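You operate a simulated robot arm through the tools that you are given. There is no shell and no other tool. Be economical: measure what you need, move in short steps, check, and stop when the job is done.

You run a simulated two-armed robot. Do the job below in one go: nothing can be reset, and whatever is moved stays where it is left.

## Task
Put the purple brush from the third shelf from the bottom of the store rack on the grey board. Put the purple patch on the brown table away on the lower middle shelf of the tall rack. Take the disc from the blue table and leave it on the grey plate. Pick up the orange-handled jug with one hand, pass it to the other hand and put it on the blue table. Put two of the yellow plates from the top of the grey lift deck on the top of the brown bench. Put the teal can that says "grease" from the long table on the bottom shelf of the store rack. Take the cap from the deck of the cart and leave it on the white glue card. Fetch the small green cap and set it on the middle left shelf of the grey rack. Put the can labelled "INK" from the top of the teal turntable on top of the orange pad and the can labelled "WAX" on the cream table. Any order will do. Set down upright: orange-handled jug, teal can, can.

The check looks at the end state, three seconds after you hand in, the way a careful person would. Anything else that was tipped, shoved, dropped, spilled or broken makes it a failure. A push-on lid holds only when it is set on centred and level and pressed home; a screw cap is set on level and turned clockwise until tight.

## Robot
Two 7-joint arms with two-finger parallel grippers on one trunk, on a base that drives. Base frame: it is fixed to the floor where the robot stands at the start and does not move with it; the origin is under the middle of the robot, x ahead of it, y to its left, z up. Readings come in m, degrees, newtons and seconds.
The left shoulder is at the start at [0.05, 0.165, 1.155], the right one opposite. Places, roughly: blue table [-4.5, 1.6, 0.8]; bottom shelf of the store rack [0.6, -0.3, 0.2]; cap (5x5x2 cm) [-10.9, 5.5, 0.8]; cream table [-12.9, 5.5, 0.8]; disc [-4.5, 1, 0.75]; glue card [-11, 6, 0.75]; green can, orange wax can, purple can [-10.25, 6.5, 0.75]; grey board (17x11x2 cm) [-1.6, 4.4, 0.8]; grey plate (44x15 cm) [-5.46, 4.3, 0.86]; lower middle shelf of the tall rack [0.5, 3.8, 0.9]; middle left shelf of the grey rack [-10.6, 9.6, 0.8]; orange pad (9x6x5 cm) [-10.3, 6.3, 0.7]; orange-handled jug [-2.25, 1, 1]; purple brush (5x5x16 cm) [0.5, -0.1, 1]; purple patch (6x4x4 cm) [-4.5, -4.3, 0.8]; small green cap (4x4x2 cm) [-8.2, 5.8, 0.3]; teal can [-1.75, 1, 0.75]; top of the brown bench [-12.8, 7.7, 0.8]; yellow plate [-12.75, 6.75, 0.5]. Payload 3.91 kg a hand.
The TCP of each hand is the grasp point between the finger pads, 0.03 m short of the fingertips. In the tool frame z runs along the fingers and y along their closing line. The gripper opens to 0.11 m. The fingers are 0.02 m wide and 0.01 m thick; the gripper's body (0.048 by 0.112 m) begins 0.055 m behind the TCP.
Orientation is that of the tool frame in the base frame, as a unit quaternion [w, x, y, z]. With the fingers straight down and closing along the base's y, the tool's x points along the base's -x, its y along +y and its z along -z.

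## Interface
- The arms move only by the tool jog_arm. It takes "left_rows", "right_rows" or both (then of equal length, played together; a hand with none holds still); each is a list of rows, each an object of numbers (a shift or turn left out is 0, a gripper value left out holds the last): "tx", "ty", "tz": the shift along the tool's x, y, z in units of 30 mm (1.0 is 30 mm); "rx", "ry", "rz": the turn, a rotation vector about the tool's x, y, z in units of 4 degrees (1.0 is 4 degrees). In form: [{"tx": .., "ty": .., "tz": .., "rx": .., "ry": .., "rz": ..}, ...]. A call has 1 to 12 rows; each row shifts and turns the commanded pose from where the row before left it, along the tool's axes as they then stand. "left_claw" and "right_claw" are, for a hand that has rows, the opening, from 0 (shut) to 1 (fully open), set as the call begins (left out, the last holds). A call with a number of a shift or a turn outside -1 to 1 is refused whole. Each row takes 0.2 s and may step no farther than 0.05 m and 8.6 degrees from the row before; otherwise, or with a gripper value out of range, the whole call is refused. Where a pose cannot be reached the arm comes as near as it can. A force on the tool above 40 N (or 10 N above the force at the start of the call, whichever is more), or a blocked arm, ends the call early, and 0.2 s more pass. Each finger travels about 0.045 m/s and halts on what it meets, pressing with about 31 N; the grip force reading is that of the motor and also rises with nothing between the fingers. The clock runs only during rows and for 0.2 s after the last one: add rows that do not move to give the fingers time. It gives the time, the measured TCP pose, the force on the tool (base axes), the opening and the grip force at its end, in the units of the frame above (readings bear some noise), with the torque about the TCP (base axes, N m) and any sound that the robot's microphone picked up, and new pictures: "show" is both (left out), scene, wrist or none (wrist: the cameras of the hands that moved).
- Cameras (640 x 400 px; columns grow to the right, rows downward): "scene" is now at [0.1157, -0.0332, 1.3469]; the picture's right is [-0.52, -0.86, 0.00], its down [-0.31, 0.18, -0.93] and it looks along [0.80, -0.48, -0.36] (base axes); focal length 214 px, centre (320, 200). "left" rides on the left gripper at [0.072, -0.017, -0.104] in its tool frame; the picture's right is [0.23, 0.97, 0.00], its down [-0.76, 0.18, -0.62] and it looks along [-0.61, 0.14, 0.78] (tool axes); focal length 222 px, centre (320, 200). "right" rides on the right gripper at [0.072, 0.017, -0.103] in its tool frame; the picture's right is [-0.23, 0.97, 0.00], its down [-0.76, -0.18, -0.62] and it looks along [-0.61, -0.14, 0.78] (tool axes); focal length 222 px, centre (320, 200). There is no depth. A picture from a camera that has moved, and an enlarged one, comes with that camera's place and axes in the base frame and with its lens. The place of the scene camera against the robot may be out by one fixed shift of up to 0.025 m in any direction.
- lift_body(by): slides the trunk up (or, below 0, down) by that many m; the arms and the scene camera ride with it, the base frame stays. It gives what a move gives, with no picture.
- base_move(legs): drives the robot by 1 to 6 legs, each [ahead, left, turn to the left] in m, m and degrees, along the robot's own axes; the way and the turn of a leg run together, so that a leg with both is an arc; at most 1.5 m and 180 degrees a leg. The arms and the cameras ride along, it lands a little off, and it stops where it bumps. It gives what a move gives, and a new picture of the scene camera.
- turn_head(pan, tilt): turns the head with the scene camera to pan (to the left, within 80 degrees either way) and tilt (down, from -29 to 69), counted from straight ahead of the robot. It gives what a move gives, and a new picture of the scene camera.
- zoom(camera, box): a new picture of the part [left, top, right, bottom] of that camera's present view, enlarged. The clock stands still meanwhile.
- job_done(): hands the job in; it is judged then, once.

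Work in short steps. Places have to be worked out from the pictures, the camera data and where the tool is seen: move nearer, look again, correct. Check each grasp and each placing, and mend what went wrong. You have 556 turns and 360 pictures in all, those below and enlarged ones among them. Open the grippers and draw the arms clear of the work before you hand the job in, unless the task says otherwise.

The tools are called after "Call:" as name(argument=value, ...) on one line, values as JSON. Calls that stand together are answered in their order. jog_arm: Moves the arms, as the interface text tells. Its arguments: {"type":"object","properties":{"left_rows":{"type":"array"},"left_claw":{"type":"number"},"right_rows":{"type":"array"},"right_claw":{"type":"number"},"show":{"type":"string","enum":["both","scene","wrist","none"]}},"required":[]} The other tools are called the same way: lift_body (by) slides the trunk up or down; base_move (legs) drives the base; turn_head (pan, tilt) turns the head that bears the scene camera; zoom (camera, box) takes an enlarged picture of a part of a camera's view; job_done () hands the job in.

At the start:

```text
clock: 0.0
left_position: [0.2874, -0.0327, 1.2876]
left_tool_rot: [0.0, 0.0, 1.0, 0.0]
left_wrist_force: [-0.1, -0.4, 0.4]
left_wrist_torque: [0.05, -0.01, -0.01]
left_finger_gap: 0.11
left_grasp_force: 0.1
right_position: [0.2954, -0.3787, 1.2472]
right_tool_rot: [0.0, 0.0, 1.0, -0.001]
right_wrist_force: [0.2, -1.3, 0.5]
right_wrist_torque: [0.04, 0.0, 0.07]
right_finger_gap: 0.11
right_grasp_force: 0.0
trunk travel left (down, up): [-0.375, 0.128]
robot x, y, heading: [-0.0034, -0.004, 0.1]
head pan, tilt: [-31.1, 20.9]
```

scene: 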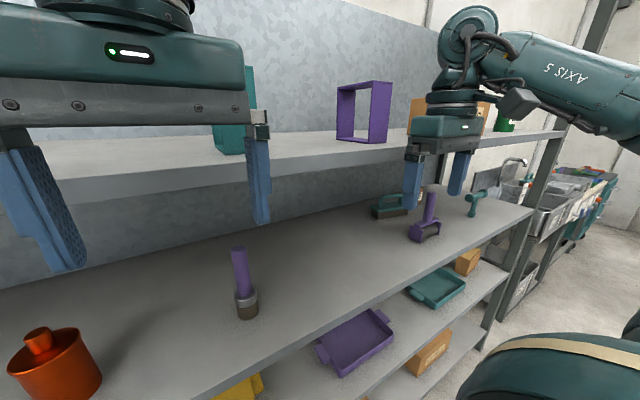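
right: 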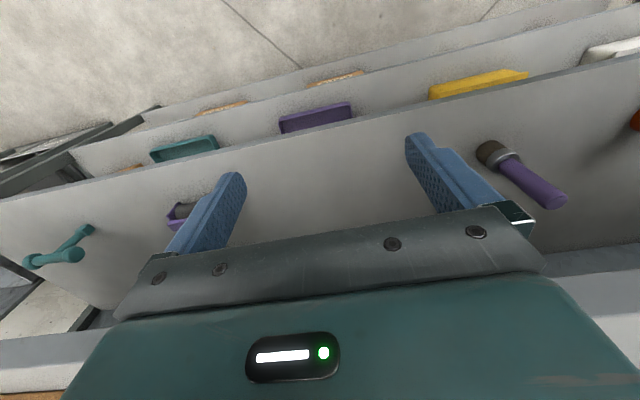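
left: 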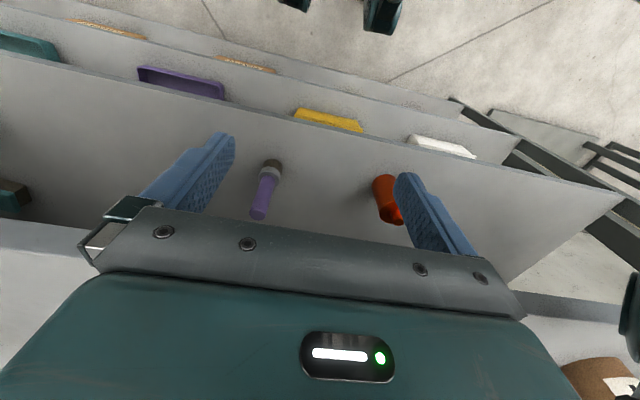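

The brush triangulates to about [0.48, -0.097], with its top near z 1.115 on a shelf at about z 0.955. The shelf above is at about z 1.28. I'll back off a little and shift sideways so the left hand lines up with it.

Call:
base_move(legs=[[-0.2, -0.06, 0]])

Call:
lift_body(by=-0.2)

Call:
jog_arm(left_rows=[{"ry": -1}, {"ry": -1}, {"ry": -1}, {"ry": -1}, {"ry": -1}, {"ry": -1}, {"ry": -1}, {"ry": -1}, {"ry": -1}, {"ry": -1}, {"ry": -1}, {"ry": -1}], show="none")

Call:
jog_arm(left_rows=[{"ry": -1}, {"ry": -1}, {"ry": -1}, {"ry": -1}, {"ry": -1}, {"ry": -1}, {"ry": -1}, {}], show="both")

```text
clock: 1.6
left_position: [0.084, -0.092, 1.2894]
left_tool_rot: [0.0, -0.001, 1.0, 0.0]
left_wrist_force: [0.0, 0.0, -0.1]
left_wrist_torque: [0.01, -0.02, -0.04]
left_finger_gap: 0.1101
left_grasp_force: 0.1
right_position: [0.0935, -0.4375, 1.2483]
right_tool_rot: [0.0, -0.001, 1.0, -0.001]
right_wrist_force: [0.1, -0.2, 0.2]
right_wrist_torque: [0.01, -0.02, 0.01]
right_finger_gap: 0.11
right_grasp_force: 0.1
trunk travel left (down, up): [-0.375, 0.128]
robot x, y, heading: [-0.2009, -0.0585, 0.4]
head pan, tilt: [-31.1, 20.9]
camera scene: at [-0.0873, -0.0931, 1.347], right [-0.52, -0.86, 0.0], down [-0.31, 0.18, -0.93], along [0.8, -0.48, -0.36], focal length 214 px, centre (320, 200)
```

scene: 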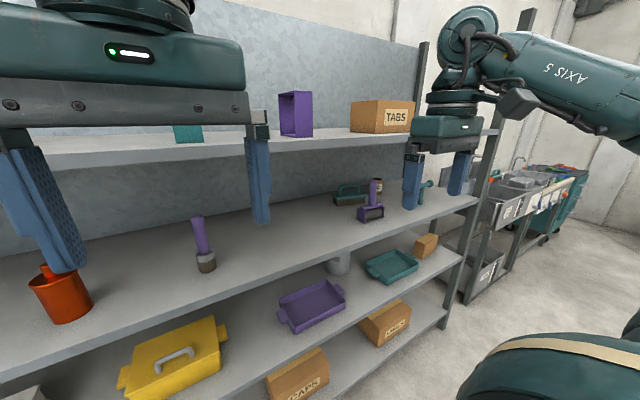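

```text
clock: 3.8
left_position: [0.084, -0.0908, 1.0878]
left_tool_rot: [0.0, 0.0, 1.0, 0.0]
left_wrist_force: [0.2, 1.0, 0.3]
left_wrist_torque: [-0.02, -0.03, 0.05]
left_finger_gap: 0.1098
left_grasp_force: 0.0
right_position: [0.0938, -0.4383, 1.048]
right_tool_rot: [0.0, 0.0, 1.0, -0.001]
right_wrist_force: [1.2, -0.9, -0.2]
right_wrist_torque: [0.0, -0.01, 0.03]
right_finger_gap: 0.11
right_grasp_force: 0.1
trunk travel left (down, up): [-0.175, 0.328]
robot x, y, heading: [-0.2013, -0.0584, 0.3]
head pan, tilt: [-31.1, 20.9]
```

```text
clock: 6.4
left_position: [0.099, -0.089, 1.0866]
left_tool_rot: [0.388, -0.025, 0.921, 0.002]
left_wrist_force: [-0.3, -0.6, -0.4]
left_wrist_torque: [-0.04, -0.01, 0.01]
left_finger_gap: 0.1099
left_grasp_force: 0.0
right_position: [0.0934, -0.4375, 1.0473]
right_tool_rot: [0.0, -0.001, 1.0, -0.001]
right_wrist_force: [-0.1, 0.5, 0.6]
right_wrist_torque: [-0.02, 0.02, -0.01]
right_finger_gap: 0.1103
right_grasp_force: 0.1
trunk travel left (down, up): [-0.175, 0.328]
robot x, y, heading: [-0.2029, -0.0578, 0.2]
head pan, tilt: [-31.1, 20.9]
```

```text
clock: 7.6
left_position: [0.1217, -0.0886, 1.0975]
left_tool_rot: [0.509, -0.078, 0.857, 0.001]
left_wrist_force: [-0.5, 0.2, 0.7]
left_wrist_torque: [0.01, 0.0, -0.02]
left_finger_gap: 0.1099
left_grasp_force: 0.0
right_position: [0.0928, -0.4381, 1.0472]
right_tool_rot: [0.0, 0.0, 1.0, 0.0]
right_wrist_force: [-0.2, 0.3, 0.5]
right_wrist_torque: [0.02, 0.04, 0.02]
right_finger_gap: 0.1102
right_grasp_force: 0.0
trunk travel left (down, up): [-0.175, 0.328]
robot x, y, heading: [-0.2022, -0.0591, 0.2]
head pan, tilt: [-31.1, 20.9]
stopped in row 5 (left hand): the arm was blocked; the commanded pose is now the measured one
camera scene: at [-0.0809, -0.0839, 1.1551], right [-0.41, -0.91, 0.0], down [-0.25, 0.11, -0.96], along [0.88, -0.4, -0.27], focal length 214 px, centre (320, 200)
camera left: at [-0.0004, -0.1261, 1.086], right [-0.24, 0.93, -0.27], down [-0.21, 0.23, 0.95], along [0.95, 0.28, 0.14], focal length 222 px, centre (320, 200)
```

scene: 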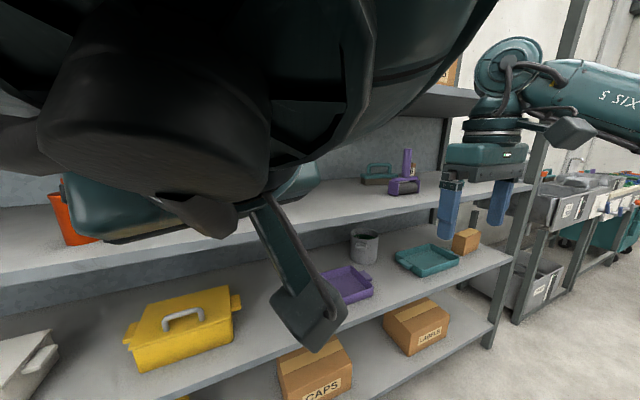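
left: 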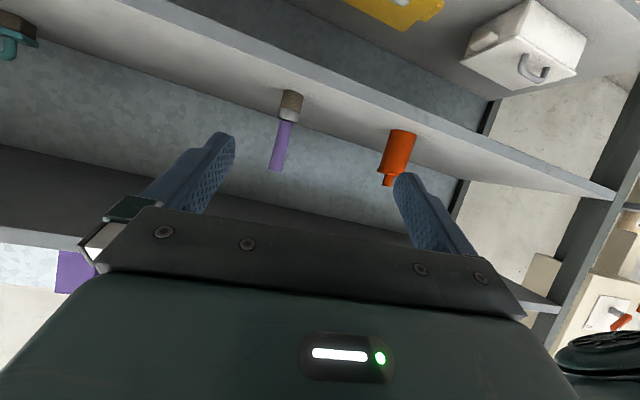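

The left arm ran out of room close to the chest, but its pitch is already about 61° forward. I'll extend it forward and take out the small yaw.

Call:
jog_arm(left_rows=[{"tx": -0.469, "ty": -0.135, "tz": 0.872}, {"tx": -0.469, "ty": -0.135, "tz": 0.872}, {"tx": -0.469, "ty": -0.135, "tz": 0.872}, {"tx": -0.469, "ty": -0.135, "tz": 0.872}, {"tx": -0.469, "ty": -0.135, "tz": 0.872}, {"tx": -0.469, "ty": -0.135, "tz": 0.872}, {}], show="both")

```text
clock: 9.2
left_position: [0.2979, -0.0895, 1.1022]
left_tool_rot: [0.512, -0.079, 0.855, -0.004]
left_wrist_force: [0.3, 0.0, -0.1]
left_wrist_torque: [0.0, 0.01, 0.01]
left_finger_gap: 0.1102
left_grasp_force: 0.1
right_position: [0.0948, -0.4374, 1.0478]
right_tool_rot: [0.0, -0.001, 1.0, -0.001]
right_wrist_force: [0.0, 0.1, -0.5]
right_wrist_torque: [0.03, 0.0, 0.01]
right_finger_gap: 0.11
right_grasp_force: 0.1
trunk travel left (down, up): [-0.175, 0.328]
robot x, y, heading: [-0.202, -0.0624, 0.2]
head pan, tilt: [-31.1, 20.9]
camera scene: at [-0.0866, -0.0929, 1.1469], right [-0.52, -0.86, 0.0], down [-0.31, 0.18, -0.93], along [0.8, -0.48, -0.36], focal length 214 px, centre (320, 200)
camera left: at [0.1767, -0.1256, 1.0904], right [-0.23, 0.93, -0.28], down [-0.22, 0.24, 0.95], along [0.95, 0.28, 0.15], focal length 222 px, centre (320, 200)
```

scene: 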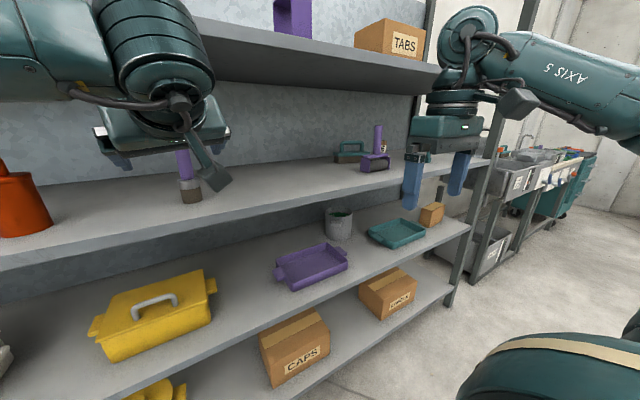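
left: 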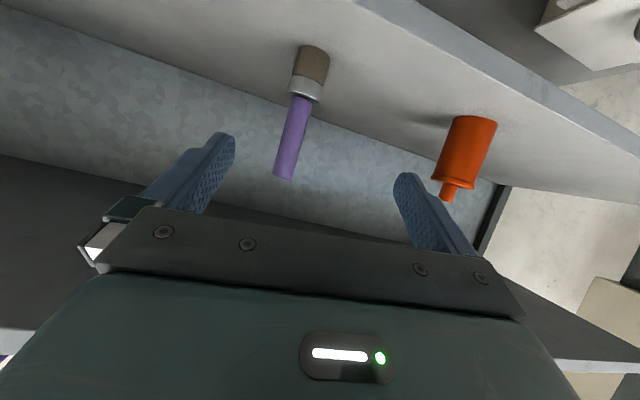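

The camera confirms the handle at [0.48, -0.097], spanning z 1.016 to 1.116. I'll fix the roll and advance so the handle sits between the fingers.

Call:
jog_arm(left_rows=[{"rz": 0.64}, {"rz": 0.64}, {"tx": -0.301, "ty": -0.116, "tz": 0.815}, {"tx": -0.301, "ty": -0.116, "tz": 0.815}, {"tx": -0.301, "ty": -0.116, "tz": 0.815}, {"tx": -0.301, "ty": -0.116, "tz": 0.815}, {"tx": -0.301, "ty": -0.116, "tz": 0.815}, {"tx": -0.301, "ty": -0.116, "tz": 0.815}, {"tx": -0.301, "ty": -0.116, "tz": 0.815}, {}], show="wrist")

```text
clock: 11.4
left_position: [0.4815, -0.097, 1.0739]
left_tool_rot: [0.512, -0.041, 0.858, 0.019]
left_wrist_force: [-1.0, 0.1, 0.2]
left_wrist_torque: [-0.02, 0.02, -0.01]
left_finger_gap: 0.1101
left_grasp_force: 0.1
right_position: [0.0937, -0.4382, 1.048]
right_tool_rot: [0.0, -0.001, 1.0, -0.002]
right_wrist_force: [-0.3, 0.1, 0.7]
right_wrist_torque: [0.01, -0.02, 0.0]
right_finger_gap: 0.1101
right_grasp_force: 0.0
trunk travel left (down, up): [-0.175, 0.328]
robot x, y, heading: [-0.2058, -0.0582, 0.3]
head pan, tilt: [-31.1, 20.9]
camera left: at [0.3584, -0.1277, 1.0624], right [-0.19, 0.96, -0.21], down [-0.2, 0.17, 0.96], along [0.96, 0.23, 0.16], focal length 222 px, centre (320, 200)
```

left: 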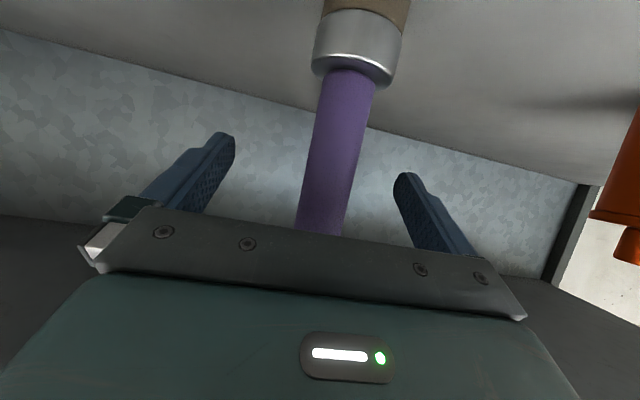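

The handle is centred between the fingers, so I'll close and lift.

Call:
jog_arm(left_rows=[{}, {}, {}, {}, {}, {}, {}], left_claw=0, show="none")

Call:
jog_arm(left_rows=[{"tx": -0.44, "tz": -0.24}, {"tx": -0.44, "tz": -0.24}, {"tx": 0.24, "tz": -0.44}, {"tx": 0.48, "tz": -0.87}, {"tx": 0.48, "tz": -0.87}, {"tx": 0.48, "tz": -0.87}, {"tx": 0.48, "tz": -0.87}], show="wrist")

```text
clock: 13.0
left_position: [0.4814, -0.0991, 1.0758]
left_tool_rot: [0.511, -0.041, 0.858, 0.019]
left_wrist_force: [0.7, 0.3, 0.8]
left_wrist_torque: [-0.02, 0.01, -0.02]
left_finger_gap: 0.0266
left_grasp_force: 31.1
right_position: [0.0941, -0.438, 1.0477]
right_tool_rot: [0.0, -0.001, 1.0, -0.001]
right_wrist_force: [-0.2, 0.1, 0.0]
right_wrist_torque: [0.0, 0.0, 0.02]
right_finger_gap: 0.1099
right_grasp_force: 0.1
trunk travel left (down, up): [-0.175, 0.328]
robot x, y, heading: [-0.2044, -0.0607, -0.1]
head pan, tilt: [-31.1, 20.9]
```

```text
clock: 14.6
left_position: [0.3476, -0.11, 1.107]
left_tool_rot: [0.511, -0.042, 0.858, 0.019]
left_wrist_force: [-0.4, -1.3, -1.3]
left_wrist_torque: [-0.01, -0.04, 0.01]
left_finger_gap: 0.0267
left_grasp_force: 31.1
right_position: [0.0952, -0.438, 1.0473]
right_tool_rot: [0.0, -0.001, 1.0, -0.002]
right_wrist_force: [0.2, -0.3, 0.2]
right_wrist_torque: [0.01, 0.0, 0.03]
right_finger_gap: 0.1099
right_grasp_force: 0.0
trunk travel left (down, up): [-0.175, 0.328]
robot x, y, heading: [-0.2007, -0.0558, -0.0]
head pan, tilt: [-31.1, 20.9]
camera left: at [0.2245, -0.1392, 1.0941], right [-0.19, 0.96, -0.21], down [-0.2, 0.17, 0.96], along [0.96, 0.23, 0.16], focal length 222 px, centre (320, 200)
```

left: 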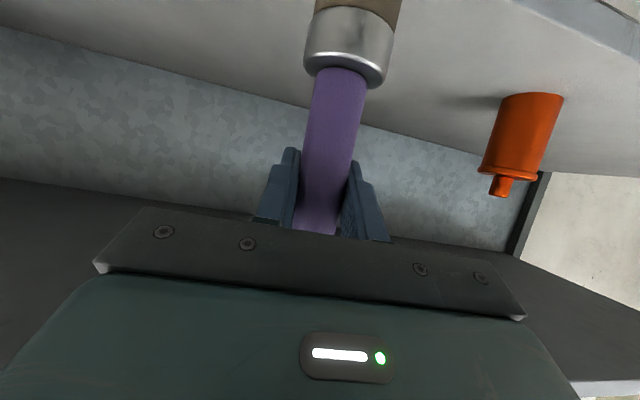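

The brush is held. I'll back away from the rack, turn left and look around.

Call:
base_move(legs=[[-0.3, 0, 0], [0, 0, 90]])

Call:
turn_head(pan=10, tilt=15)

Call:
turn_head(pan=78, tilt=20)

```text
clock: 20.5
left_position: [-0.4623, 0.4896, 1.1082]
left_tool_rot: [-0.344, 0.642, -0.571, -0.379]
left_wrist_force: [0.0, -0.8, -1.4]
left_wrist_torque: [0.0, -0.02, -0.03]
left_finger_gap: 0.0262
left_grasp_force: 31.0
right_position: [-0.1281, 0.2458, 1.0472]
right_tool_rot: [-0.001, 0.716, -0.698, 0.001]
right_wrist_force: [-0.2, 0.2, -0.6]
right_wrist_torque: [-0.01, 0.0, -0.02]
right_finger_gap: 0.1098
right_grasp_force: 0.0
trunk travel left (down, up): [-0.175, 0.328]
robot x, y, heading: [-0.4995, -0.0608, 91.4]
head pan, tilt: [-31.1, 20.9]
camera scene: at [-0.447, 0.0647, 1.1469], right [0.87, -0.5, 0.0], down [-0.18, -0.31, -0.93], along [0.46, 0.81, -0.36], focal length 214 px, centre (320, 200)
```

scene: 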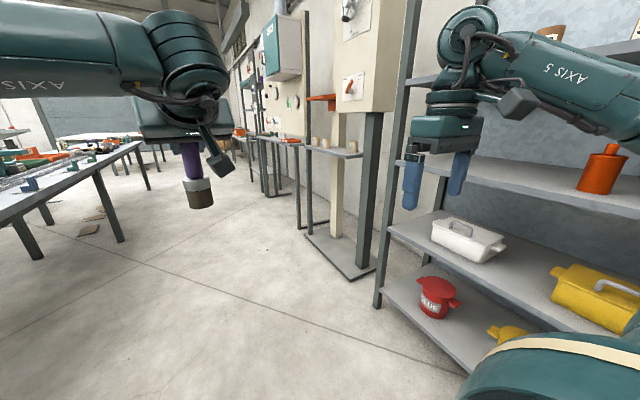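

```text
clock: 21.6
left_position: [-0.4629, 0.49, 1.1082]
left_tool_rot: [-0.344, 0.642, -0.571, -0.379]
left_wrist_force: [-0.7, -0.6, -0.9]
left_wrist_torque: [0.02, 0.01, 0.0]
left_finger_gap: 0.0264
left_grasp_force: 31.2
right_position: [-0.1279, 0.2451, 1.0475]
right_tool_rot: [-0.001, 0.716, -0.698, 0.001]
right_wrist_force: [0.6, 1.0, -0.3]
right_wrist_torque: [-0.03, 0.01, 0.0]
right_finger_gap: 0.1101
right_grasp_force: 0.1
trunk travel left (down, up): [-0.175, 0.328]
robot x, y, heading: [-0.4985, -0.062, 91.4]
head pan, tilt: [10.0, 15.0]
camera scene: at [-0.5115, 0.0755, 1.1565], right [0.98, 0.2, 0.0], down [0.05, -0.25, -0.97], along [-0.19, 0.95, -0.26], focal length 214 px, centre (320, 200)
```

scene: 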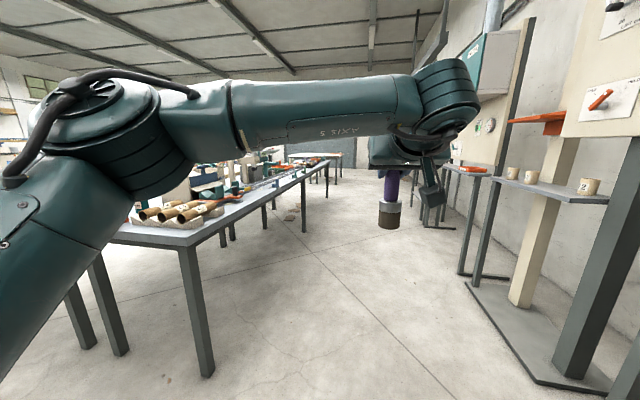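

```text
clock: 23.0
left_position: [-0.461, 0.4903, 1.1079]
left_tool_rot: [-0.344, 0.642, -0.571, -0.379]
left_wrist_force: [-0.3, -0.2, 0.0]
left_wrist_torque: [0.02, 0.02, -0.02]
left_finger_gap: 0.0267
left_grasp_force: 31.0
right_position: [-0.1273, 0.2449, 1.0477]
right_tool_rot: [-0.001, 0.717, -0.698, 0.001]
right_wrist_force: [0.1, 0.2, 0.6]
right_wrist_torque: [0.06, 0.03, 0.04]
right_finger_gap: 0.1099
right_grasp_force: 0.1
trunk travel left (down, up): [-0.175, 0.328]
robot x, y, heading: [-0.5026, -0.06, 91.1]
head pan, tilt: [78.0, 20.0]
camera scene: at [-0.5846, 0.0011, 1.1484], right [0.18, 0.98, 0.0], down [0.34, -0.06, -0.94], along [-0.92, 0.17, -0.34], focal length 214 px, centre (320, 200)
```

scene: 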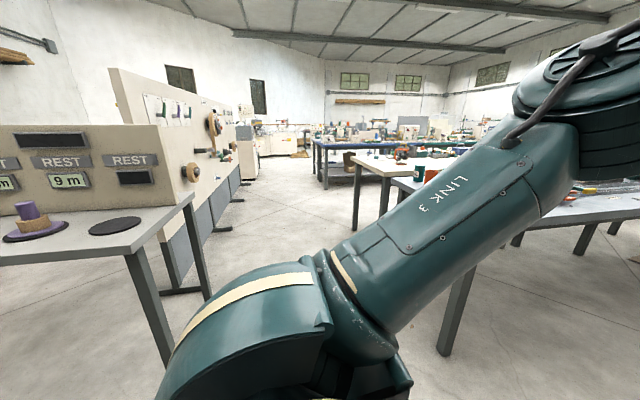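

There's a clear aisle between the long table, whose corner is at about (-1.27, 0.8), and the wall equipment. I'll drive up it toward the grey board.

Call:
base_move(legs=[[1.5, 0, 0], [1.5, 0, 0]])

Call:
turn_head(pan=35, tilt=15)

Call:
turn_head(pan=-50, tilt=15)

```text
clock: 37.5
left_position: [-0.5635, 3.4967, 1.1078]
left_tool_rot: [-0.342, 0.645, -0.567, -0.381]
left_wrist_force: [0.4, -0.4, -0.8]
left_wrist_torque: [-0.04, -0.01, 0.01]
left_finger_gap: 0.026
left_grasp_force: 31.2
right_position: [-0.2253, 3.2542, 1.047]
right_tool_rot: [0.0, 0.719, -0.695, 0.001]
right_wrist_force: [0.5, -0.7, -0.2]
right_wrist_torque: [0.02, -0.03, 0.01]
right_finger_gap: 0.1099
right_grasp_force: 0.2
trunk travel left (down, up): [-0.175, 0.328]
robot x, y, heading: [-0.5923, 2.9428, 92.2]
head pan, tilt: [78.0, 20.0]
camera scene: at [-0.6798, 3.0054, 1.1484], right [0.17, 0.98, 0.0], down [0.34, -0.06, -0.94], along [-0.93, 0.16, -0.34], focal length 214 px, centre (320, 200)
```

scene: 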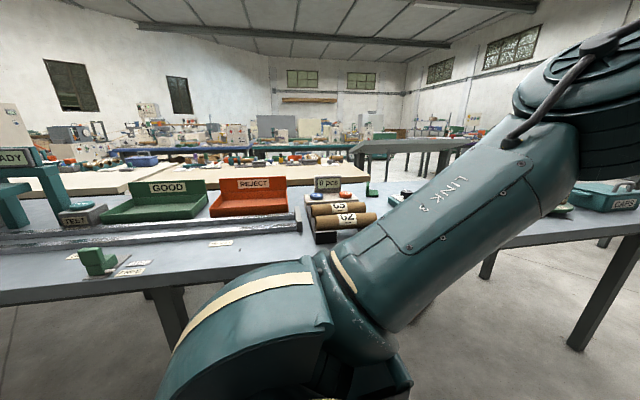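

```text
clock: 38.6
left_position: [-0.5618, 3.496, 1.1088]
left_tool_rot: [-0.342, 0.645, -0.567, -0.381]
left_wrist_force: [-0.2, -1.1, -0.1]
left_wrist_torque: [-0.04, 0.03, -0.03]
left_finger_gap: 0.0261
left_grasp_force: 30.7
right_position: [-0.2253, 3.2535, 1.0464]
right_tool_rot: [-0.002, 0.72, -0.694, 0.001]
right_wrist_force: [-0.1, 0.3, 0.7]
right_wrist_torque: [0.01, 0.0, 0.01]
right_finger_gap: 0.1102
right_grasp_force: 0.1
trunk travel left (down, up): [-0.175, 0.328]
robot x, y, heading: [-0.5896, 2.9429, 92.0]
head pan, tilt: [35.0, 15.0]
camera scene: at [-0.6443, 3.0637, 1.1565], right [0.8, 0.6, 0.0], down [0.16, -0.21, -0.97], along [-0.58, 0.77, -0.26], focal length 214 px, centre (320, 200)
```

scene: 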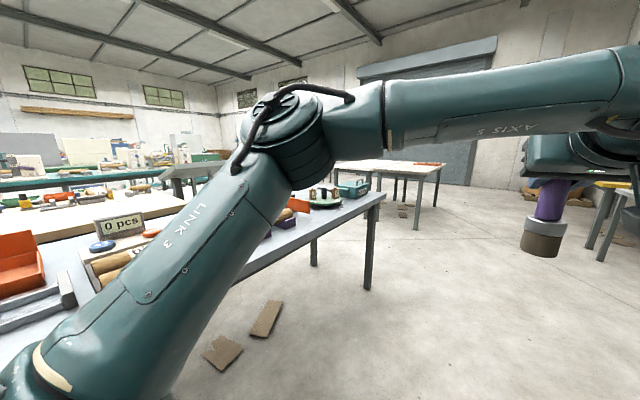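

```text
clock: 40.2
left_position: [-0.5627, 3.4962, 1.1076]
left_tool_rot: [-0.342, 0.645, -0.567, -0.381]
left_wrist_force: [0.5, 0.0, -1.1]
left_wrist_torque: [0.0, -0.04, 0.02]
left_finger_gap: 0.0262
left_grasp_force: 31.2
right_position: [-0.2253, 3.2541, 1.0487]
right_tool_rot: [0.0, 0.719, -0.695, 0.001]
right_wrist_force: [-0.4, 0.0, 0.9]
right_wrist_torque: [0.03, -0.02, -0.01]
right_finger_gap: 0.1102
right_grasp_force: 0.0
trunk travel left (down, up): [-0.175, 0.328]
robot x, y, heading: [-0.5945, 2.9427, 92.1]
head pan, tilt: [-50.0, 15.0]
camera scene: at [-0.5187, 3.0516, 1.1565], right [0.67, -0.74, 0.0], down [-0.19, -0.17, -0.97], along [0.72, 0.65, -0.26], focal length 214 px, centre (320, 200)
```

scene: 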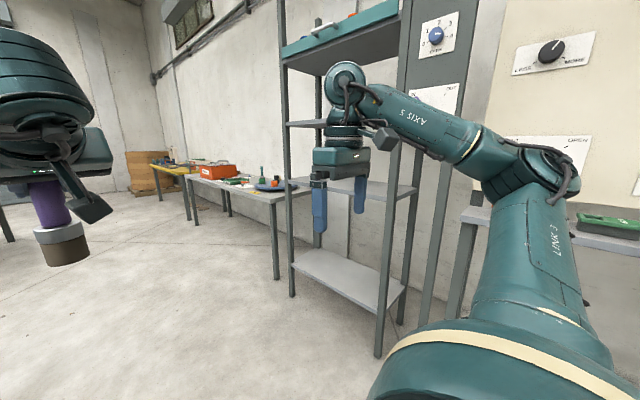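

The table ends at about y 4.65, with the board near that end. I'll drive up beside it, turn to face it and look.

Call:
base_move(legs=[[1.45, -0.1, 0], [0, 0, 88]])

Call:
turn_head(pan=0, tilt=30)

```text
clock: 51.0
left_position: [-1.1076, 4.4268, 1.1071]
left_tool_rot: [0.022, 0.858, 0.046, -0.511]
left_wrist_force: [-0.3, -0.3, -1.1]
left_wrist_torque: [-0.04, 0.04, -0.03]
left_finger_gap: 0.026
left_grasp_force: 31.3
right_position: [-0.8574, 4.7565, 1.0474]
right_tool_rot: [-0.001, 1.0, 0.006, 0.0]
right_wrist_force: [-0.4, -0.6, -0.6]
right_wrist_torque: [0.0, 0.02, -0.04]
right_finger_gap: 0.1099
right_grasp_force: 0.1
trunk travel left (down, up): [-0.175, 0.328]
robot x, y, heading: [-0.5548, 4.3794, -179.3]
head pan, tilt: [-50.0, 15.0]
camera scene: at [-0.6409, 4.4675, 1.1565], right [0.76, 0.65, 0.0], down [0.17, -0.2, -0.97], along [-0.63, 0.73, -0.26], focal length 214 px, centre (320, 200)
```

scene: 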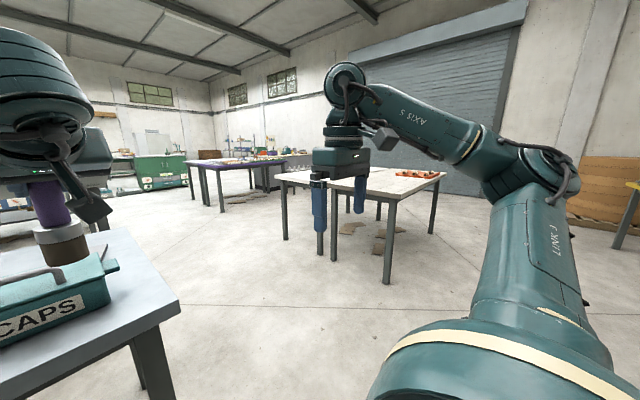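

```text
clock: 52.2
left_position: [-1.1087, 4.4244, 1.1073]
left_tool_rot: [0.021, 0.858, 0.045, -0.511]
left_wrist_force: [-0.7, 1.0, -1.2]
left_wrist_torque: [0.0, 0.01, 0.03]
left_finger_gap: 0.0262
left_grasp_force: 31.1
right_position: [-0.8577, 4.7573, 1.0485]
right_tool_rot: [-0.001, 1.0, 0.007, 0.001]
right_wrist_force: [-0.6, -0.9, -0.5]
right_wrist_torque: [-0.04, -0.02, 0.01]
right_finger_gap: 0.1104
right_grasp_force: 0.1
trunk travel left (down, up): [-0.175, 0.328]
robot x, y, heading: [-0.559, 4.3811, -179.4]
head pan, tilt: [0.0, 30.0]
camera scene: at [-0.6703, 4.3956, 1.1324], right [-0.01, 1.0, 0.0], down [0.5, 0.01, -0.87], along [-0.87, -0.01, -0.5], focal length 214 px, centre (320, 200)
```

scene: 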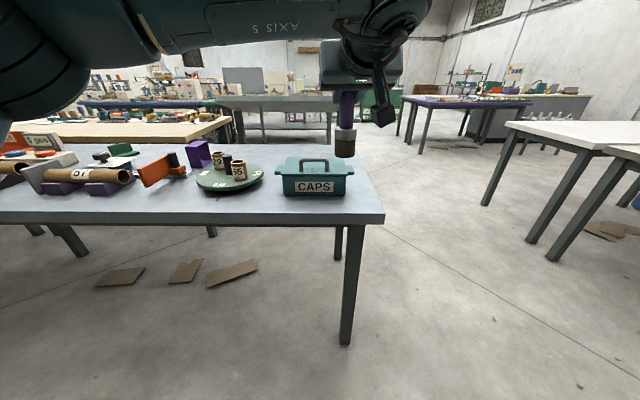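

The grey board must be hidden behind the "CAPS" bin, so I'll raise the trunk to see over it.

Call:
lift_body(by=0.25)

Call:
turn_head(pan=0, tilt=40)

```text
clock: 54.8
left_position: [-1.1075, 4.4252, 1.3571]
left_tool_rot: [0.021, 0.858, 0.045, -0.511]
left_wrist_force: [0.9, 0.2, -1.3]
left_wrist_torque: [-0.03, 0.03, -0.01]
left_finger_gap: 0.0258
left_grasp_force: 30.8
right_position: [-0.8576, 4.7581, 1.2981]
right_tool_rot: [-0.001, 1.0, 0.007, 0.0]
right_wrist_force: [0.0, -0.8, 0.5]
right_wrist_torque: [0.02, 0.04, -0.03]
right_finger_gap: 0.1098
right_grasp_force: 0.1
trunk travel left (down, up): [-0.425, 0.078]
robot x, y, heading: [-0.56, 4.3835, -179.3]
head pan, tilt: [0.0, 30.0]
```

```text
clock: 55.5
left_position: [-1.1079, 4.4255, 1.3587]
left_tool_rot: [0.021, 0.858, 0.045, -0.512]
left_wrist_force: [-0.1, -0.5, -1.1]
left_wrist_torque: [-0.01, 0.03, 0.01]
left_finger_gap: 0.026
left_grasp_force: 31.0
right_position: [-0.857, 4.7574, 1.2969]
right_tool_rot: [-0.002, 1.0, 0.007, 0.0]
right_wrist_force: [0.3, 0.4, 0.5]
right_wrist_torque: [-0.03, 0.02, 0.0]
right_finger_gap: 0.1103
right_grasp_force: 0.1
trunk travel left (down, up): [-0.425, 0.078]
robot x, y, heading: [-0.5566, 4.3855, -179.2]
head pan, tilt: [0.0, 40.0]
camera scene: at [-0.6649, 4.3956, 1.367], right [-0.01, 1.0, 0.0], down [0.64, 0.01, -0.77], along [-0.77, -0.01, -0.64], focal length 214 px, centre (320, 200)
```

scene: 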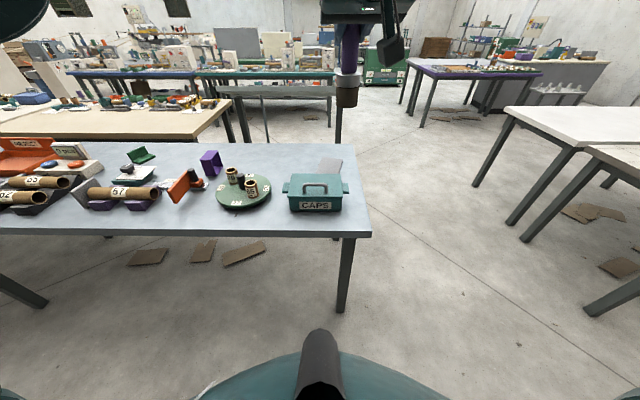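

Call:
zoom(camera="scene", box=[180, 120, 400, 257])

```text
2.91 times, centred on (290, 188) of scene
camera zoom: at [-0.6649, 4.3956, 1.367], right [-0.01, 1.0, 0.0], down [0.64, 0.01, -0.77], along [-0.77, -0.01, -0.64], focal length 624 px, centre (407, 234)
```

zoom: 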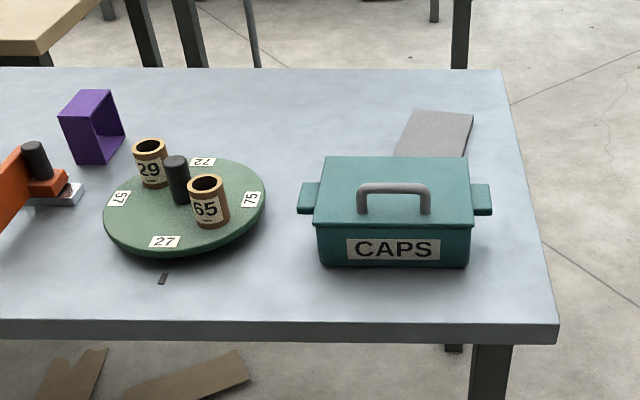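

The board is the grey slab behind the bin, centred at about (-1.63, 4.44), with its long side along x and a slight skew. The table end at y 4.58 is open, so I'll go round to that end, stand at about (-1.59, 5.1) facing -y, and place from there.

Call:
base_move(legs=[[0, -0.76, 0], [1.035, 0, 0], [0, 0, 89.2]])

Call:
turn_head(pan=0, tilt=45)

```text
clock: 71.5
left_position: [-1.6557, 4.5879, 1.3567]
left_tool_rot: [0.377, 0.574, 0.638, -0.346]
left_wrist_force: [0.4, 0.3, -1.3]
left_wrist_torque: [-0.02, -0.03, 0.02]
left_finger_gap: 0.0261
left_grasp_force: 31.1
right_position: [-1.9881, 4.8395, 1.2982]
right_tool_rot: [-0.001, 0.703, 0.711, 0.0]
right_wrist_force: [-0.8, 0.1, 0.0]
right_wrist_torque: [-0.02, -0.04, 0.01]
right_finger_gap: 0.1099
right_grasp_force: 0.0
trunk travel left (down, up): [-0.425, 0.078]
robot x, y, heading: [-1.6155, 5.136, -89.2]
head pan, tilt: [0.0, 40.0]
camera scene: at [-1.6044, 5.0398, 1.367], right [-1.0, -0.01, 0.0], down [-0.01, 0.64, -0.77], along [0.01, -0.77, -0.64], focal length 214 px, centre (320, 200)
```

scene: 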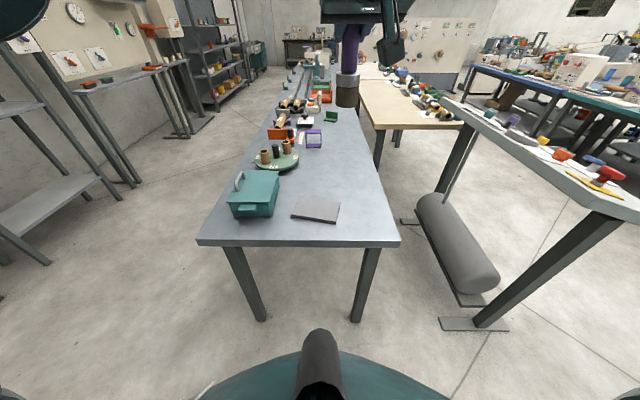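

```text
clock: 72.2
left_position: [-1.6568, 4.5896, 1.3577]
left_tool_rot: [0.378, 0.574, 0.639, -0.346]
left_wrist_force: [0.6, 0.1, -0.2]
left_wrist_torque: [-0.01, -0.02, 0.0]
left_finger_gap: 0.0259
left_grasp_force: 30.7
right_position: [-1.9875, 4.8381, 1.2972]
right_tool_rot: [-0.001, 0.702, 0.712, -0.001]
right_wrist_force: [-0.2, 0.2, -0.3]
right_wrist_torque: [0.0, 0.01, 0.02]
right_finger_gap: 0.11
right_grasp_force: 0.1
trunk travel left (down, up): [-0.425, 0.078]
robot x, y, heading: [-1.6143, 5.1373, -89.2]
head pan, tilt: [0.0, 45.0]
camera scene: at [-1.6045, 5.0435, 1.3598], right [-1.0, -0.01, 0.0], down [-0.01, 0.71, -0.71], along [0.01, -0.71, -0.71], focal length 214 px, centre (320, 200)
```

scene: 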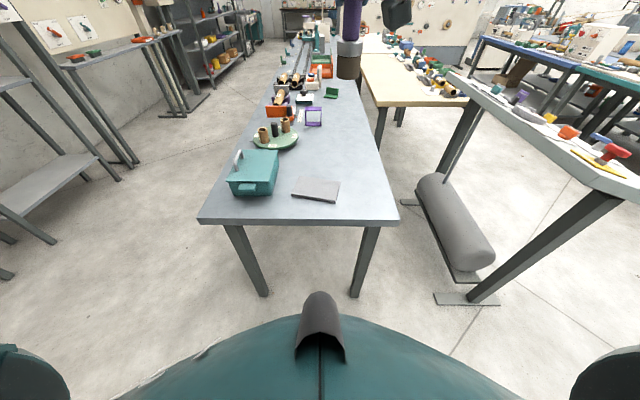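

The board is confirmed, centred at roughly (-1.60, 4.44). I'll nudge the base to bring the brush over it, then look through the wrist camera.

Call:
base_move(legs=[[0.138, 0.055, 0]])

Call:
lift_body(by=-0.3)

Call:
jog_arm(left_rows=[{}], show="both")

```text
clock: 73.5
left_position: [-1.6, 4.4512, 1.357]
left_tool_rot: [0.377, 0.575, 0.638, -0.347]
left_wrist_force: [-0.4, -1.0, -0.7]
left_wrist_torque: [-0.02, 0.02, -0.02]
left_finger_gap: 0.026
left_grasp_force: 31.0
right_position: [-1.9309, 4.7013, 1.2966]
right_tool_rot: [-0.002, 0.704, 0.711, -0.001]
right_wrist_force: [0.2, -0.3, 0.4]
right_wrist_torque: [-0.01, 0.02, 0.0]
right_finger_gap: 0.1101
right_grasp_force: 0.1
trunk travel left (down, up): [-0.425, 0.078]
robot x, y, heading: [-1.5563, 5.0027, -89.2]
head pan, tilt: [0.0, 45.0]
camera scene: at [-1.5469, 4.9059, 1.3596], right [-1.0, -0.01, 0.0], down [-0.01, 0.71, -0.71], along [0.01, -0.71, -0.71], focal length 214 px, centre (320, 200)
```

scene: 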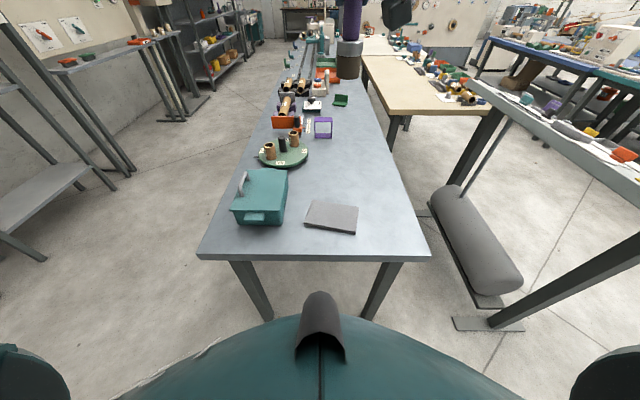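

```text
clock: 76.5
left_position: [-1.6011, 4.4527, 1.0573]
left_tool_rot: [0.377, 0.575, 0.638, -0.346]
left_wrist_force: [0.1, -0.1, -2.1]
left_wrist_torque: [0.03, 0.01, -0.01]
left_finger_gap: 0.0259
left_grasp_force: 31.1
right_position: [-1.9301, 4.7028, 0.997]
right_tool_rot: [-0.001, 0.704, 0.711, -0.001]
right_wrist_force: [-0.1, -0.2, -0.1]
right_wrist_torque: [0.0, 0.03, 0.03]
right_finger_gap: 0.11
right_grasp_force: 0.1
trunk travel left (down, up): [-0.125, 0.378]
robot x, y, heading: [-1.5544, 4.9993, -89.5]
head pan, tilt: [0.0, 45.0]
```

```text
clock: 76.9
left_position: [-1.6003, 4.4516, 1.0582]
left_tool_rot: [0.377, 0.575, 0.637, -0.347]
left_wrist_force: [-0.7, 0.7, -1.0]
left_wrist_torque: [0.02, 0.0, -0.02]
left_finger_gap: 0.026
left_grasp_force: 31.1
right_position: [-1.9297, 4.7035, 0.9978]
right_tool_rot: [0.0, 0.704, 0.711, -0.001]
right_wrist_force: [-0.7, -0.7, -0.1]
right_wrist_torque: [-0.01, -0.01, -0.01]
right_finger_gap: 0.1103
right_grasp_force: 0.0
trunk travel left (down, up): [-0.125, 0.378]
robot x, y, heading: [-1.5527, 5.0029, -89.6]
head pan, tilt: [0.0, 45.0]
camera scene: at [-1.5472, 4.9067, 1.0597], right [-1.0, -0.01, 0.0], down [-0.01, 0.71, -0.71], along [0.01, -0.71, -0.71], focal length 214 px, centre (320, 200)
camera left: at [-1.6285, 4.5733, 1.044], right [0.96, 0.2, -0.21], down [0.17, 0.2, 0.96], along [0.24, -0.96, 0.16], focal length 222 px, centre (320, 200)
```

scene: 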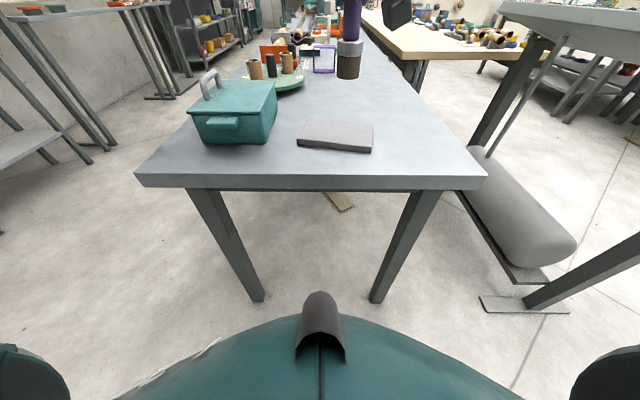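
left: 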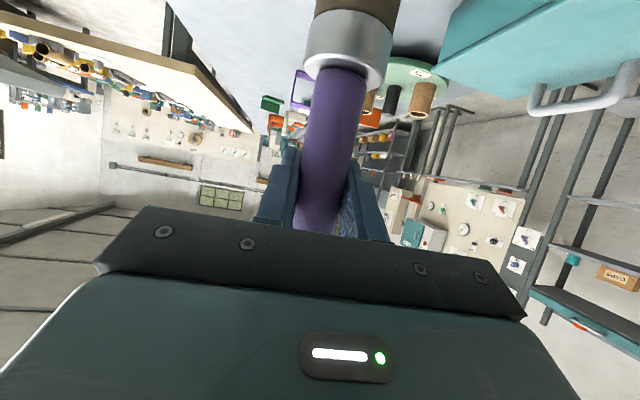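

The calibration checks out: the brush appears within a few mm of where predicted. The board centre is near (-1.583, 4.43), so I'll make a small correction and lower most of the way.

Call:
jog_arm(left_rows=[{"tx": -0.33, "ty": 0.33, "tz": 0.62}, {"tx": 0.88, "tz": 0.475}, {"tx": 0.88, "tz": 0.475}, {"tx": 0.88, "tz": 0.475}, {"tx": 0.88, "tz": 0.475}, {}], show="scene")

```text
clock: 78.3
left_position: [-1.5886, 4.4306, 0.9373]
left_tool_rot: [0.377, 0.575, 0.638, -0.347]
left_wrist_force: [0.6, -0.6, -0.6]
left_wrist_torque: [0.04, 0.01, -0.01]
left_finger_gap: 0.0262
left_grasp_force: 30.6
right_position: [-1.9312, 4.7023, 0.9969]
right_tool_rot: [-0.001, 0.704, 0.71, -0.001]
right_wrist_force: [0.7, -0.4, -0.1]
right_wrist_torque: [0.0, 0.03, -0.06]
right_finger_gap: 0.11
right_grasp_force: 0.0
trunk travel left (down, up): [-0.125, 0.378]
robot x, y, heading: [-1.5548, 5.0031, -89.3]
head pan, tilt: [0.0, 45.0]
camera scene: at [-1.5472, 4.9067, 1.0597], right [-1.0, -0.01, 0.0], down [-0.01, 0.71, -0.71], along [0.01, -0.71, -0.71], focal length 214 px, centre (320, 200)
```

scene: 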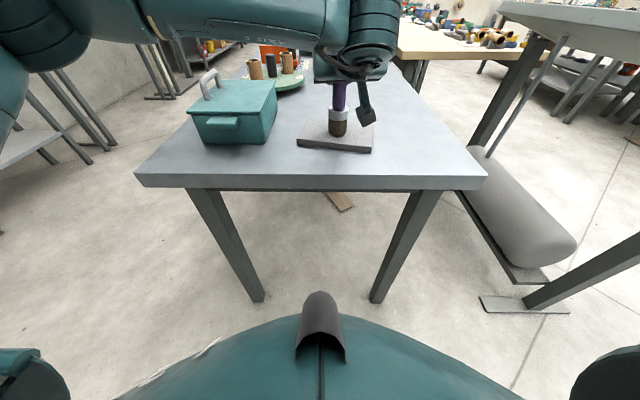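

The brush is just above the board's centre, so I'll lower gently until it touches.

Call:
jog_arm(left_rows=[{"tx": 0.117, "tz": 0.063}, {"tx": 0.117, "tz": 0.063}, {"tx": 0.117, "tz": 0.063}, {"tx": 0.117, "tz": 0.063}], show="none")

Call:
zoom(camera="scene", box=[260, 80, 420, 180])

```text
clock: 79.3
left_position: [-1.5887, 4.4317, 0.9261]
left_tool_rot: [0.379, 0.573, 0.636, -0.351]
left_wrist_force: [-2.4, -2.5, 26.2]
left_wrist_torque: [-0.19, -0.1, 0.0]
left_finger_gap: 0.0265
left_grasp_force: 31.2
right_position: [-1.9317, 4.7053, 0.9981]
right_tool_rot: [-0.001, 0.703, 0.711, -0.001]
right_wrist_force: [0.2, 0.3, 0.6]
right_wrist_torque: [0.01, 0.02, -0.01]
right_finger_gap: 0.1101
right_grasp_force: 0.0
trunk travel left (down, up): [-0.125, 0.378]
robot x, y, heading: [-1.5594, 5.0012, -89.4]
head pan, tilt: [0.0, 45.0]
```

```text
4.00 times, centred on (340, 130) of scene
camera zoom: at [-1.5473, 4.9085, 1.0603], right [-1.0, -0.01, 0.0], down [-0.01, 0.71, -0.71], along [0.01, -0.71, -0.71], focal length 858 px, centre (240, 480)
```

zoom: 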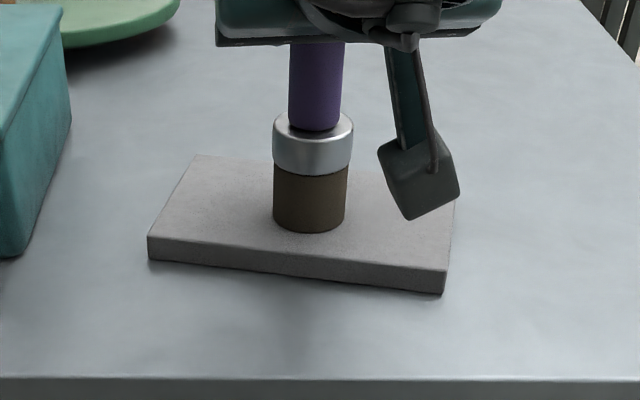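

It's on the board with 26 N of contact. I'll ease off, release and retreat along the tool axis.

Call:
jog_arm(left_rows=[{"tx": -0.1, "tz": -0.055}, {}], show="none")

Call:
jog_arm(left_rows=[{}, {}, {}, {}, {}, {"tz": -0.5}, {"tz": -1}, {"tz": -1}, {"tz": -1}, {"tz": -1}, {"tz": -1}], left_claw=1, show="scene")

```text
clock: 79.9
left_position: [-1.5879, 4.432, 0.9265]
left_tool_rot: [0.378, 0.575, 0.637, -0.348]
left_wrist_force: [-1.1, -4.4, 18.1]
left_wrist_torque: [-0.42, 0.03, -0.02]
left_finger_gap: 0.026
left_grasp_force: 31.8
right_position: [-1.93, 4.7045, 0.9984]
right_tool_rot: [0.0, 0.703, 0.711, -0.001]
right_wrist_force: [0.1, -0.1, 0.2]
right_wrist_torque: [0.0, 0.0, -0.01]
right_finger_gap: 0.1098
right_grasp_force: 0.1
trunk travel left (down, up): [-0.125, 0.378]
robot x, y, heading: [-1.5505, 5.0036, -89.5]
head pan, tilt: [0.0, 45.0]
```

```text
clock: 82.3
left_position: [-1.6029, 4.5768, 1.0049]
left_tool_rot: [0.378, 0.575, 0.638, -0.347]
left_wrist_force: [0.4, 0.1, 0.2]
left_wrist_torque: [-0.01, 0.0, 0.02]
left_finger_gap: 0.1099
left_grasp_force: 0.0
right_position: [-1.9312, 4.7029, 0.9966]
right_tool_rot: [0.0, 0.704, 0.711, -0.001]
right_wrist_force: [0.4, -0.4, -0.9]
right_wrist_torque: [0.0, 0.03, 0.02]
right_finger_gap: 0.1102
right_grasp_force: 0.1
trunk travel left (down, up): [-0.125, 0.378]
robot x, y, heading: [-1.5568, 5.0029, -89.5]
head pan, tilt: [0.0, 45.0]
camera scene: at [-1.5472, 4.9069, 1.0597], right [-1.0, -0.01, 0.0], down [-0.01, 0.71, -0.71], along [0.01, -0.71, -0.71], focal length 214 px, centre (320, 200)
```

scene: 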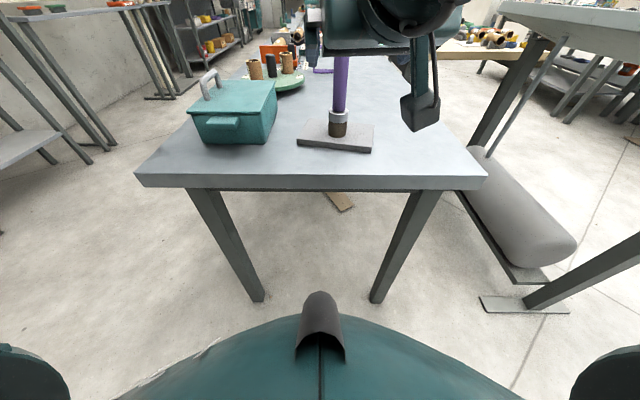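

The brush stands on the board. Next is the teal grease can: back down the aisle to the south end of the long table, then turn to face +y.

Call:
base_move(legs=[[-0.1, 0.95, 0], [1.5, 0, 0], [1.5, 0, 0], [1.5, 0, 0], [0.4, 0, 0]])

Call:
turn_head(pan=-60, tilt=25)

```text
clock: 113.9
left_position: [-0.6824, -0.1807, 1.0044]
left_tool_rot: [0.376, 0.576, 0.637, -0.348]
left_wrist_force: [0.5, -0.5, -0.3]
left_wrist_torque: [-0.02, 0.0, -0.01]
left_finger_gap: 0.11
left_grasp_force: 0.0
right_position: [-1.0099, -0.0529, 0.9962]
right_tool_rot: [-0.001, 0.704, 0.71, 0.0]
right_wrist_force: [0.4, 0.0, 0.3]
right_wrist_torque: [-0.02, 0.04, -0.01]
right_finger_gap: 0.11
right_grasp_force: 0.1
trunk travel left (down, up): [-0.125, 0.378]
robot x, y, heading: [-0.6346, 0.2463, -89.7]
head pan, tilt: [0.0, 45.0]
camera scene: at [-0.6259, 0.1498, 1.0597], right [-1.0, -0.01, 0.0], down [-0.01, 0.71, -0.71], along [0.01, -0.71, -0.71], focal length 214 px, centre (320, 200)
```

scene: 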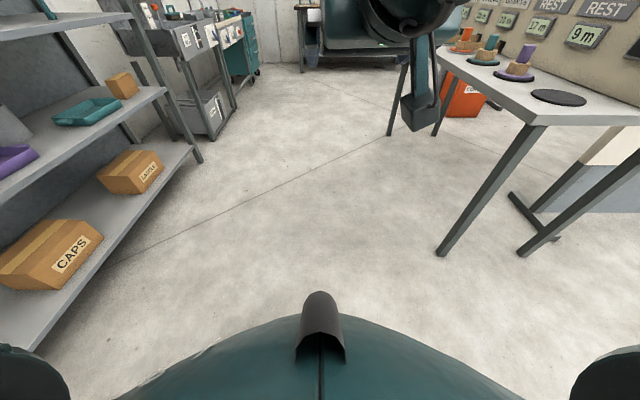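

```text
clock: 115.2
left_position: [-0.6809, -0.1813, 1.004]
left_tool_rot: [0.376, 0.576, 0.636, -0.348]
left_wrist_force: [0.5, -0.5, -0.3]
left_wrist_torque: [-0.04, -0.02, -0.06]
left_finger_gap: 0.11
left_grasp_force: 0.1
right_position: [-1.0106, -0.0533, 0.9976]
right_tool_rot: [-0.001, 0.704, 0.71, -0.001]
right_wrist_force: [0.8, 0.9, -0.4]
right_wrist_torque: [0.01, 0.04, -0.01]
right_finger_gap: 0.1102
right_grasp_force: 0.1
trunk travel left (down, up): [-0.125, 0.378]
robot x, y, heading: [-0.6324, 0.2455, -89.6]
head pan, tilt: [-60.0, 25.0]
camera scene: at [-0.7059, 0.1844, 1.0903], right [-0.51, 0.86, 0.0], down [0.36, 0.21, -0.91], along [-0.78, -0.46, -0.42], focal length 214 px, centre (320, 200)
```

scene: 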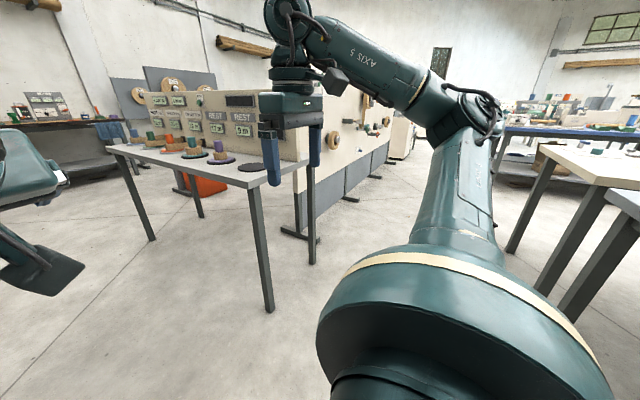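

The corridor between the REST table (north edge at y≈-0.5) and the long table (south edge at y≈0.8) is wide enough. I'll slide to x≈-1.75 and turn to face the long table.

Call:
base_move(legs=[[0.03, -1.05, 0], [0, 0, 180]])

Call:
turn_head(pan=0, tilt=30)

```text
clock: 132.3
left_position: [-1.6592, 0.6373, 1.0044]
left_tool_rot: [-0.343, 0.643, -0.569, -0.38]
left_wrist_force: [0.4, -0.3, 0.0]
left_wrist_torque: [-0.05, 0.02, 0.04]
left_finger_gap: 0.11
left_grasp_force: 0.1
right_position: [-1.3294, 0.5173, 0.998]
right_tool_rot: [-0.001, 0.718, -0.696, 0.001]
right_wrist_force: [0.1, 0.5, -0.3]
right_wrist_torque: [-0.02, 0.01, -0.02]
right_finger_gap: 0.11
right_grasp_force: 0.0
trunk travel left (down, up): [-0.125, 0.378]
robot x, y, heading: [-1.7024, 0.21, 92.1]
head pan, tilt: [-60.0, 25.0]
camera scene: at [-1.6146, 0.3031, 1.0903], right [0.53, -0.85, 0.0], down [-0.36, -0.22, -0.91], along [0.77, 0.48, -0.42], focal length 214 px, centre (320, 200)
```

scene: 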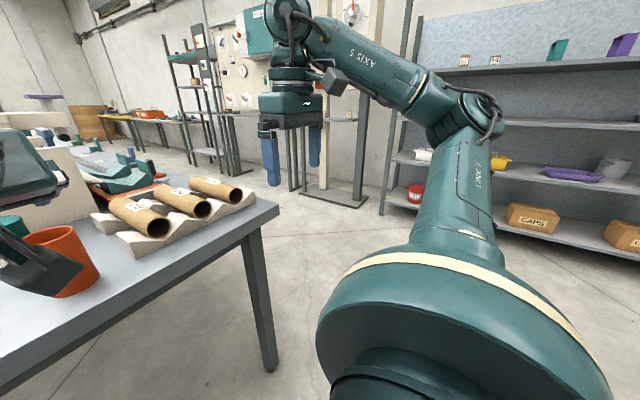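

```text
clock: 133.6
left_position: [-1.6594, 0.6378, 1.0041]
left_tool_rot: [-0.344, 0.643, -0.568, -0.381]
left_wrist_force: [-0.2, 0.2, 0.0]
left_wrist_torque: [0.0, -0.02, -0.02]
left_finger_gap: 0.1101
left_grasp_force: 0.0
right_position: [-1.3288, 0.5185, 0.9977]
right_tool_rot: [0.0, 0.718, -0.696, 0.0]
right_wrist_force: [0.3, -0.3, -0.2]
right_wrist_torque: [0.0, -0.03, 0.01]
right_finger_gap: 0.1101
right_grasp_force: 0.1
trunk travel left (down, up): [-0.125, 0.378]
robot x, y, heading: [-1.6982, 0.2097, 91.7]
head pan, tilt: [0.0, 30.0]
camera scene: at [-1.6957, 0.3449, 1.0824], right [1.0, 0.03, 0.0], down [0.02, -0.5, -0.87], along [-0.03, 0.87, -0.5], focal length 214 px, centre (320, 200)
```

scene: 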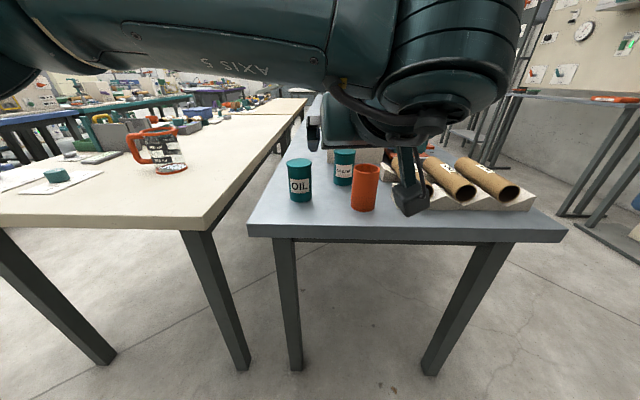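

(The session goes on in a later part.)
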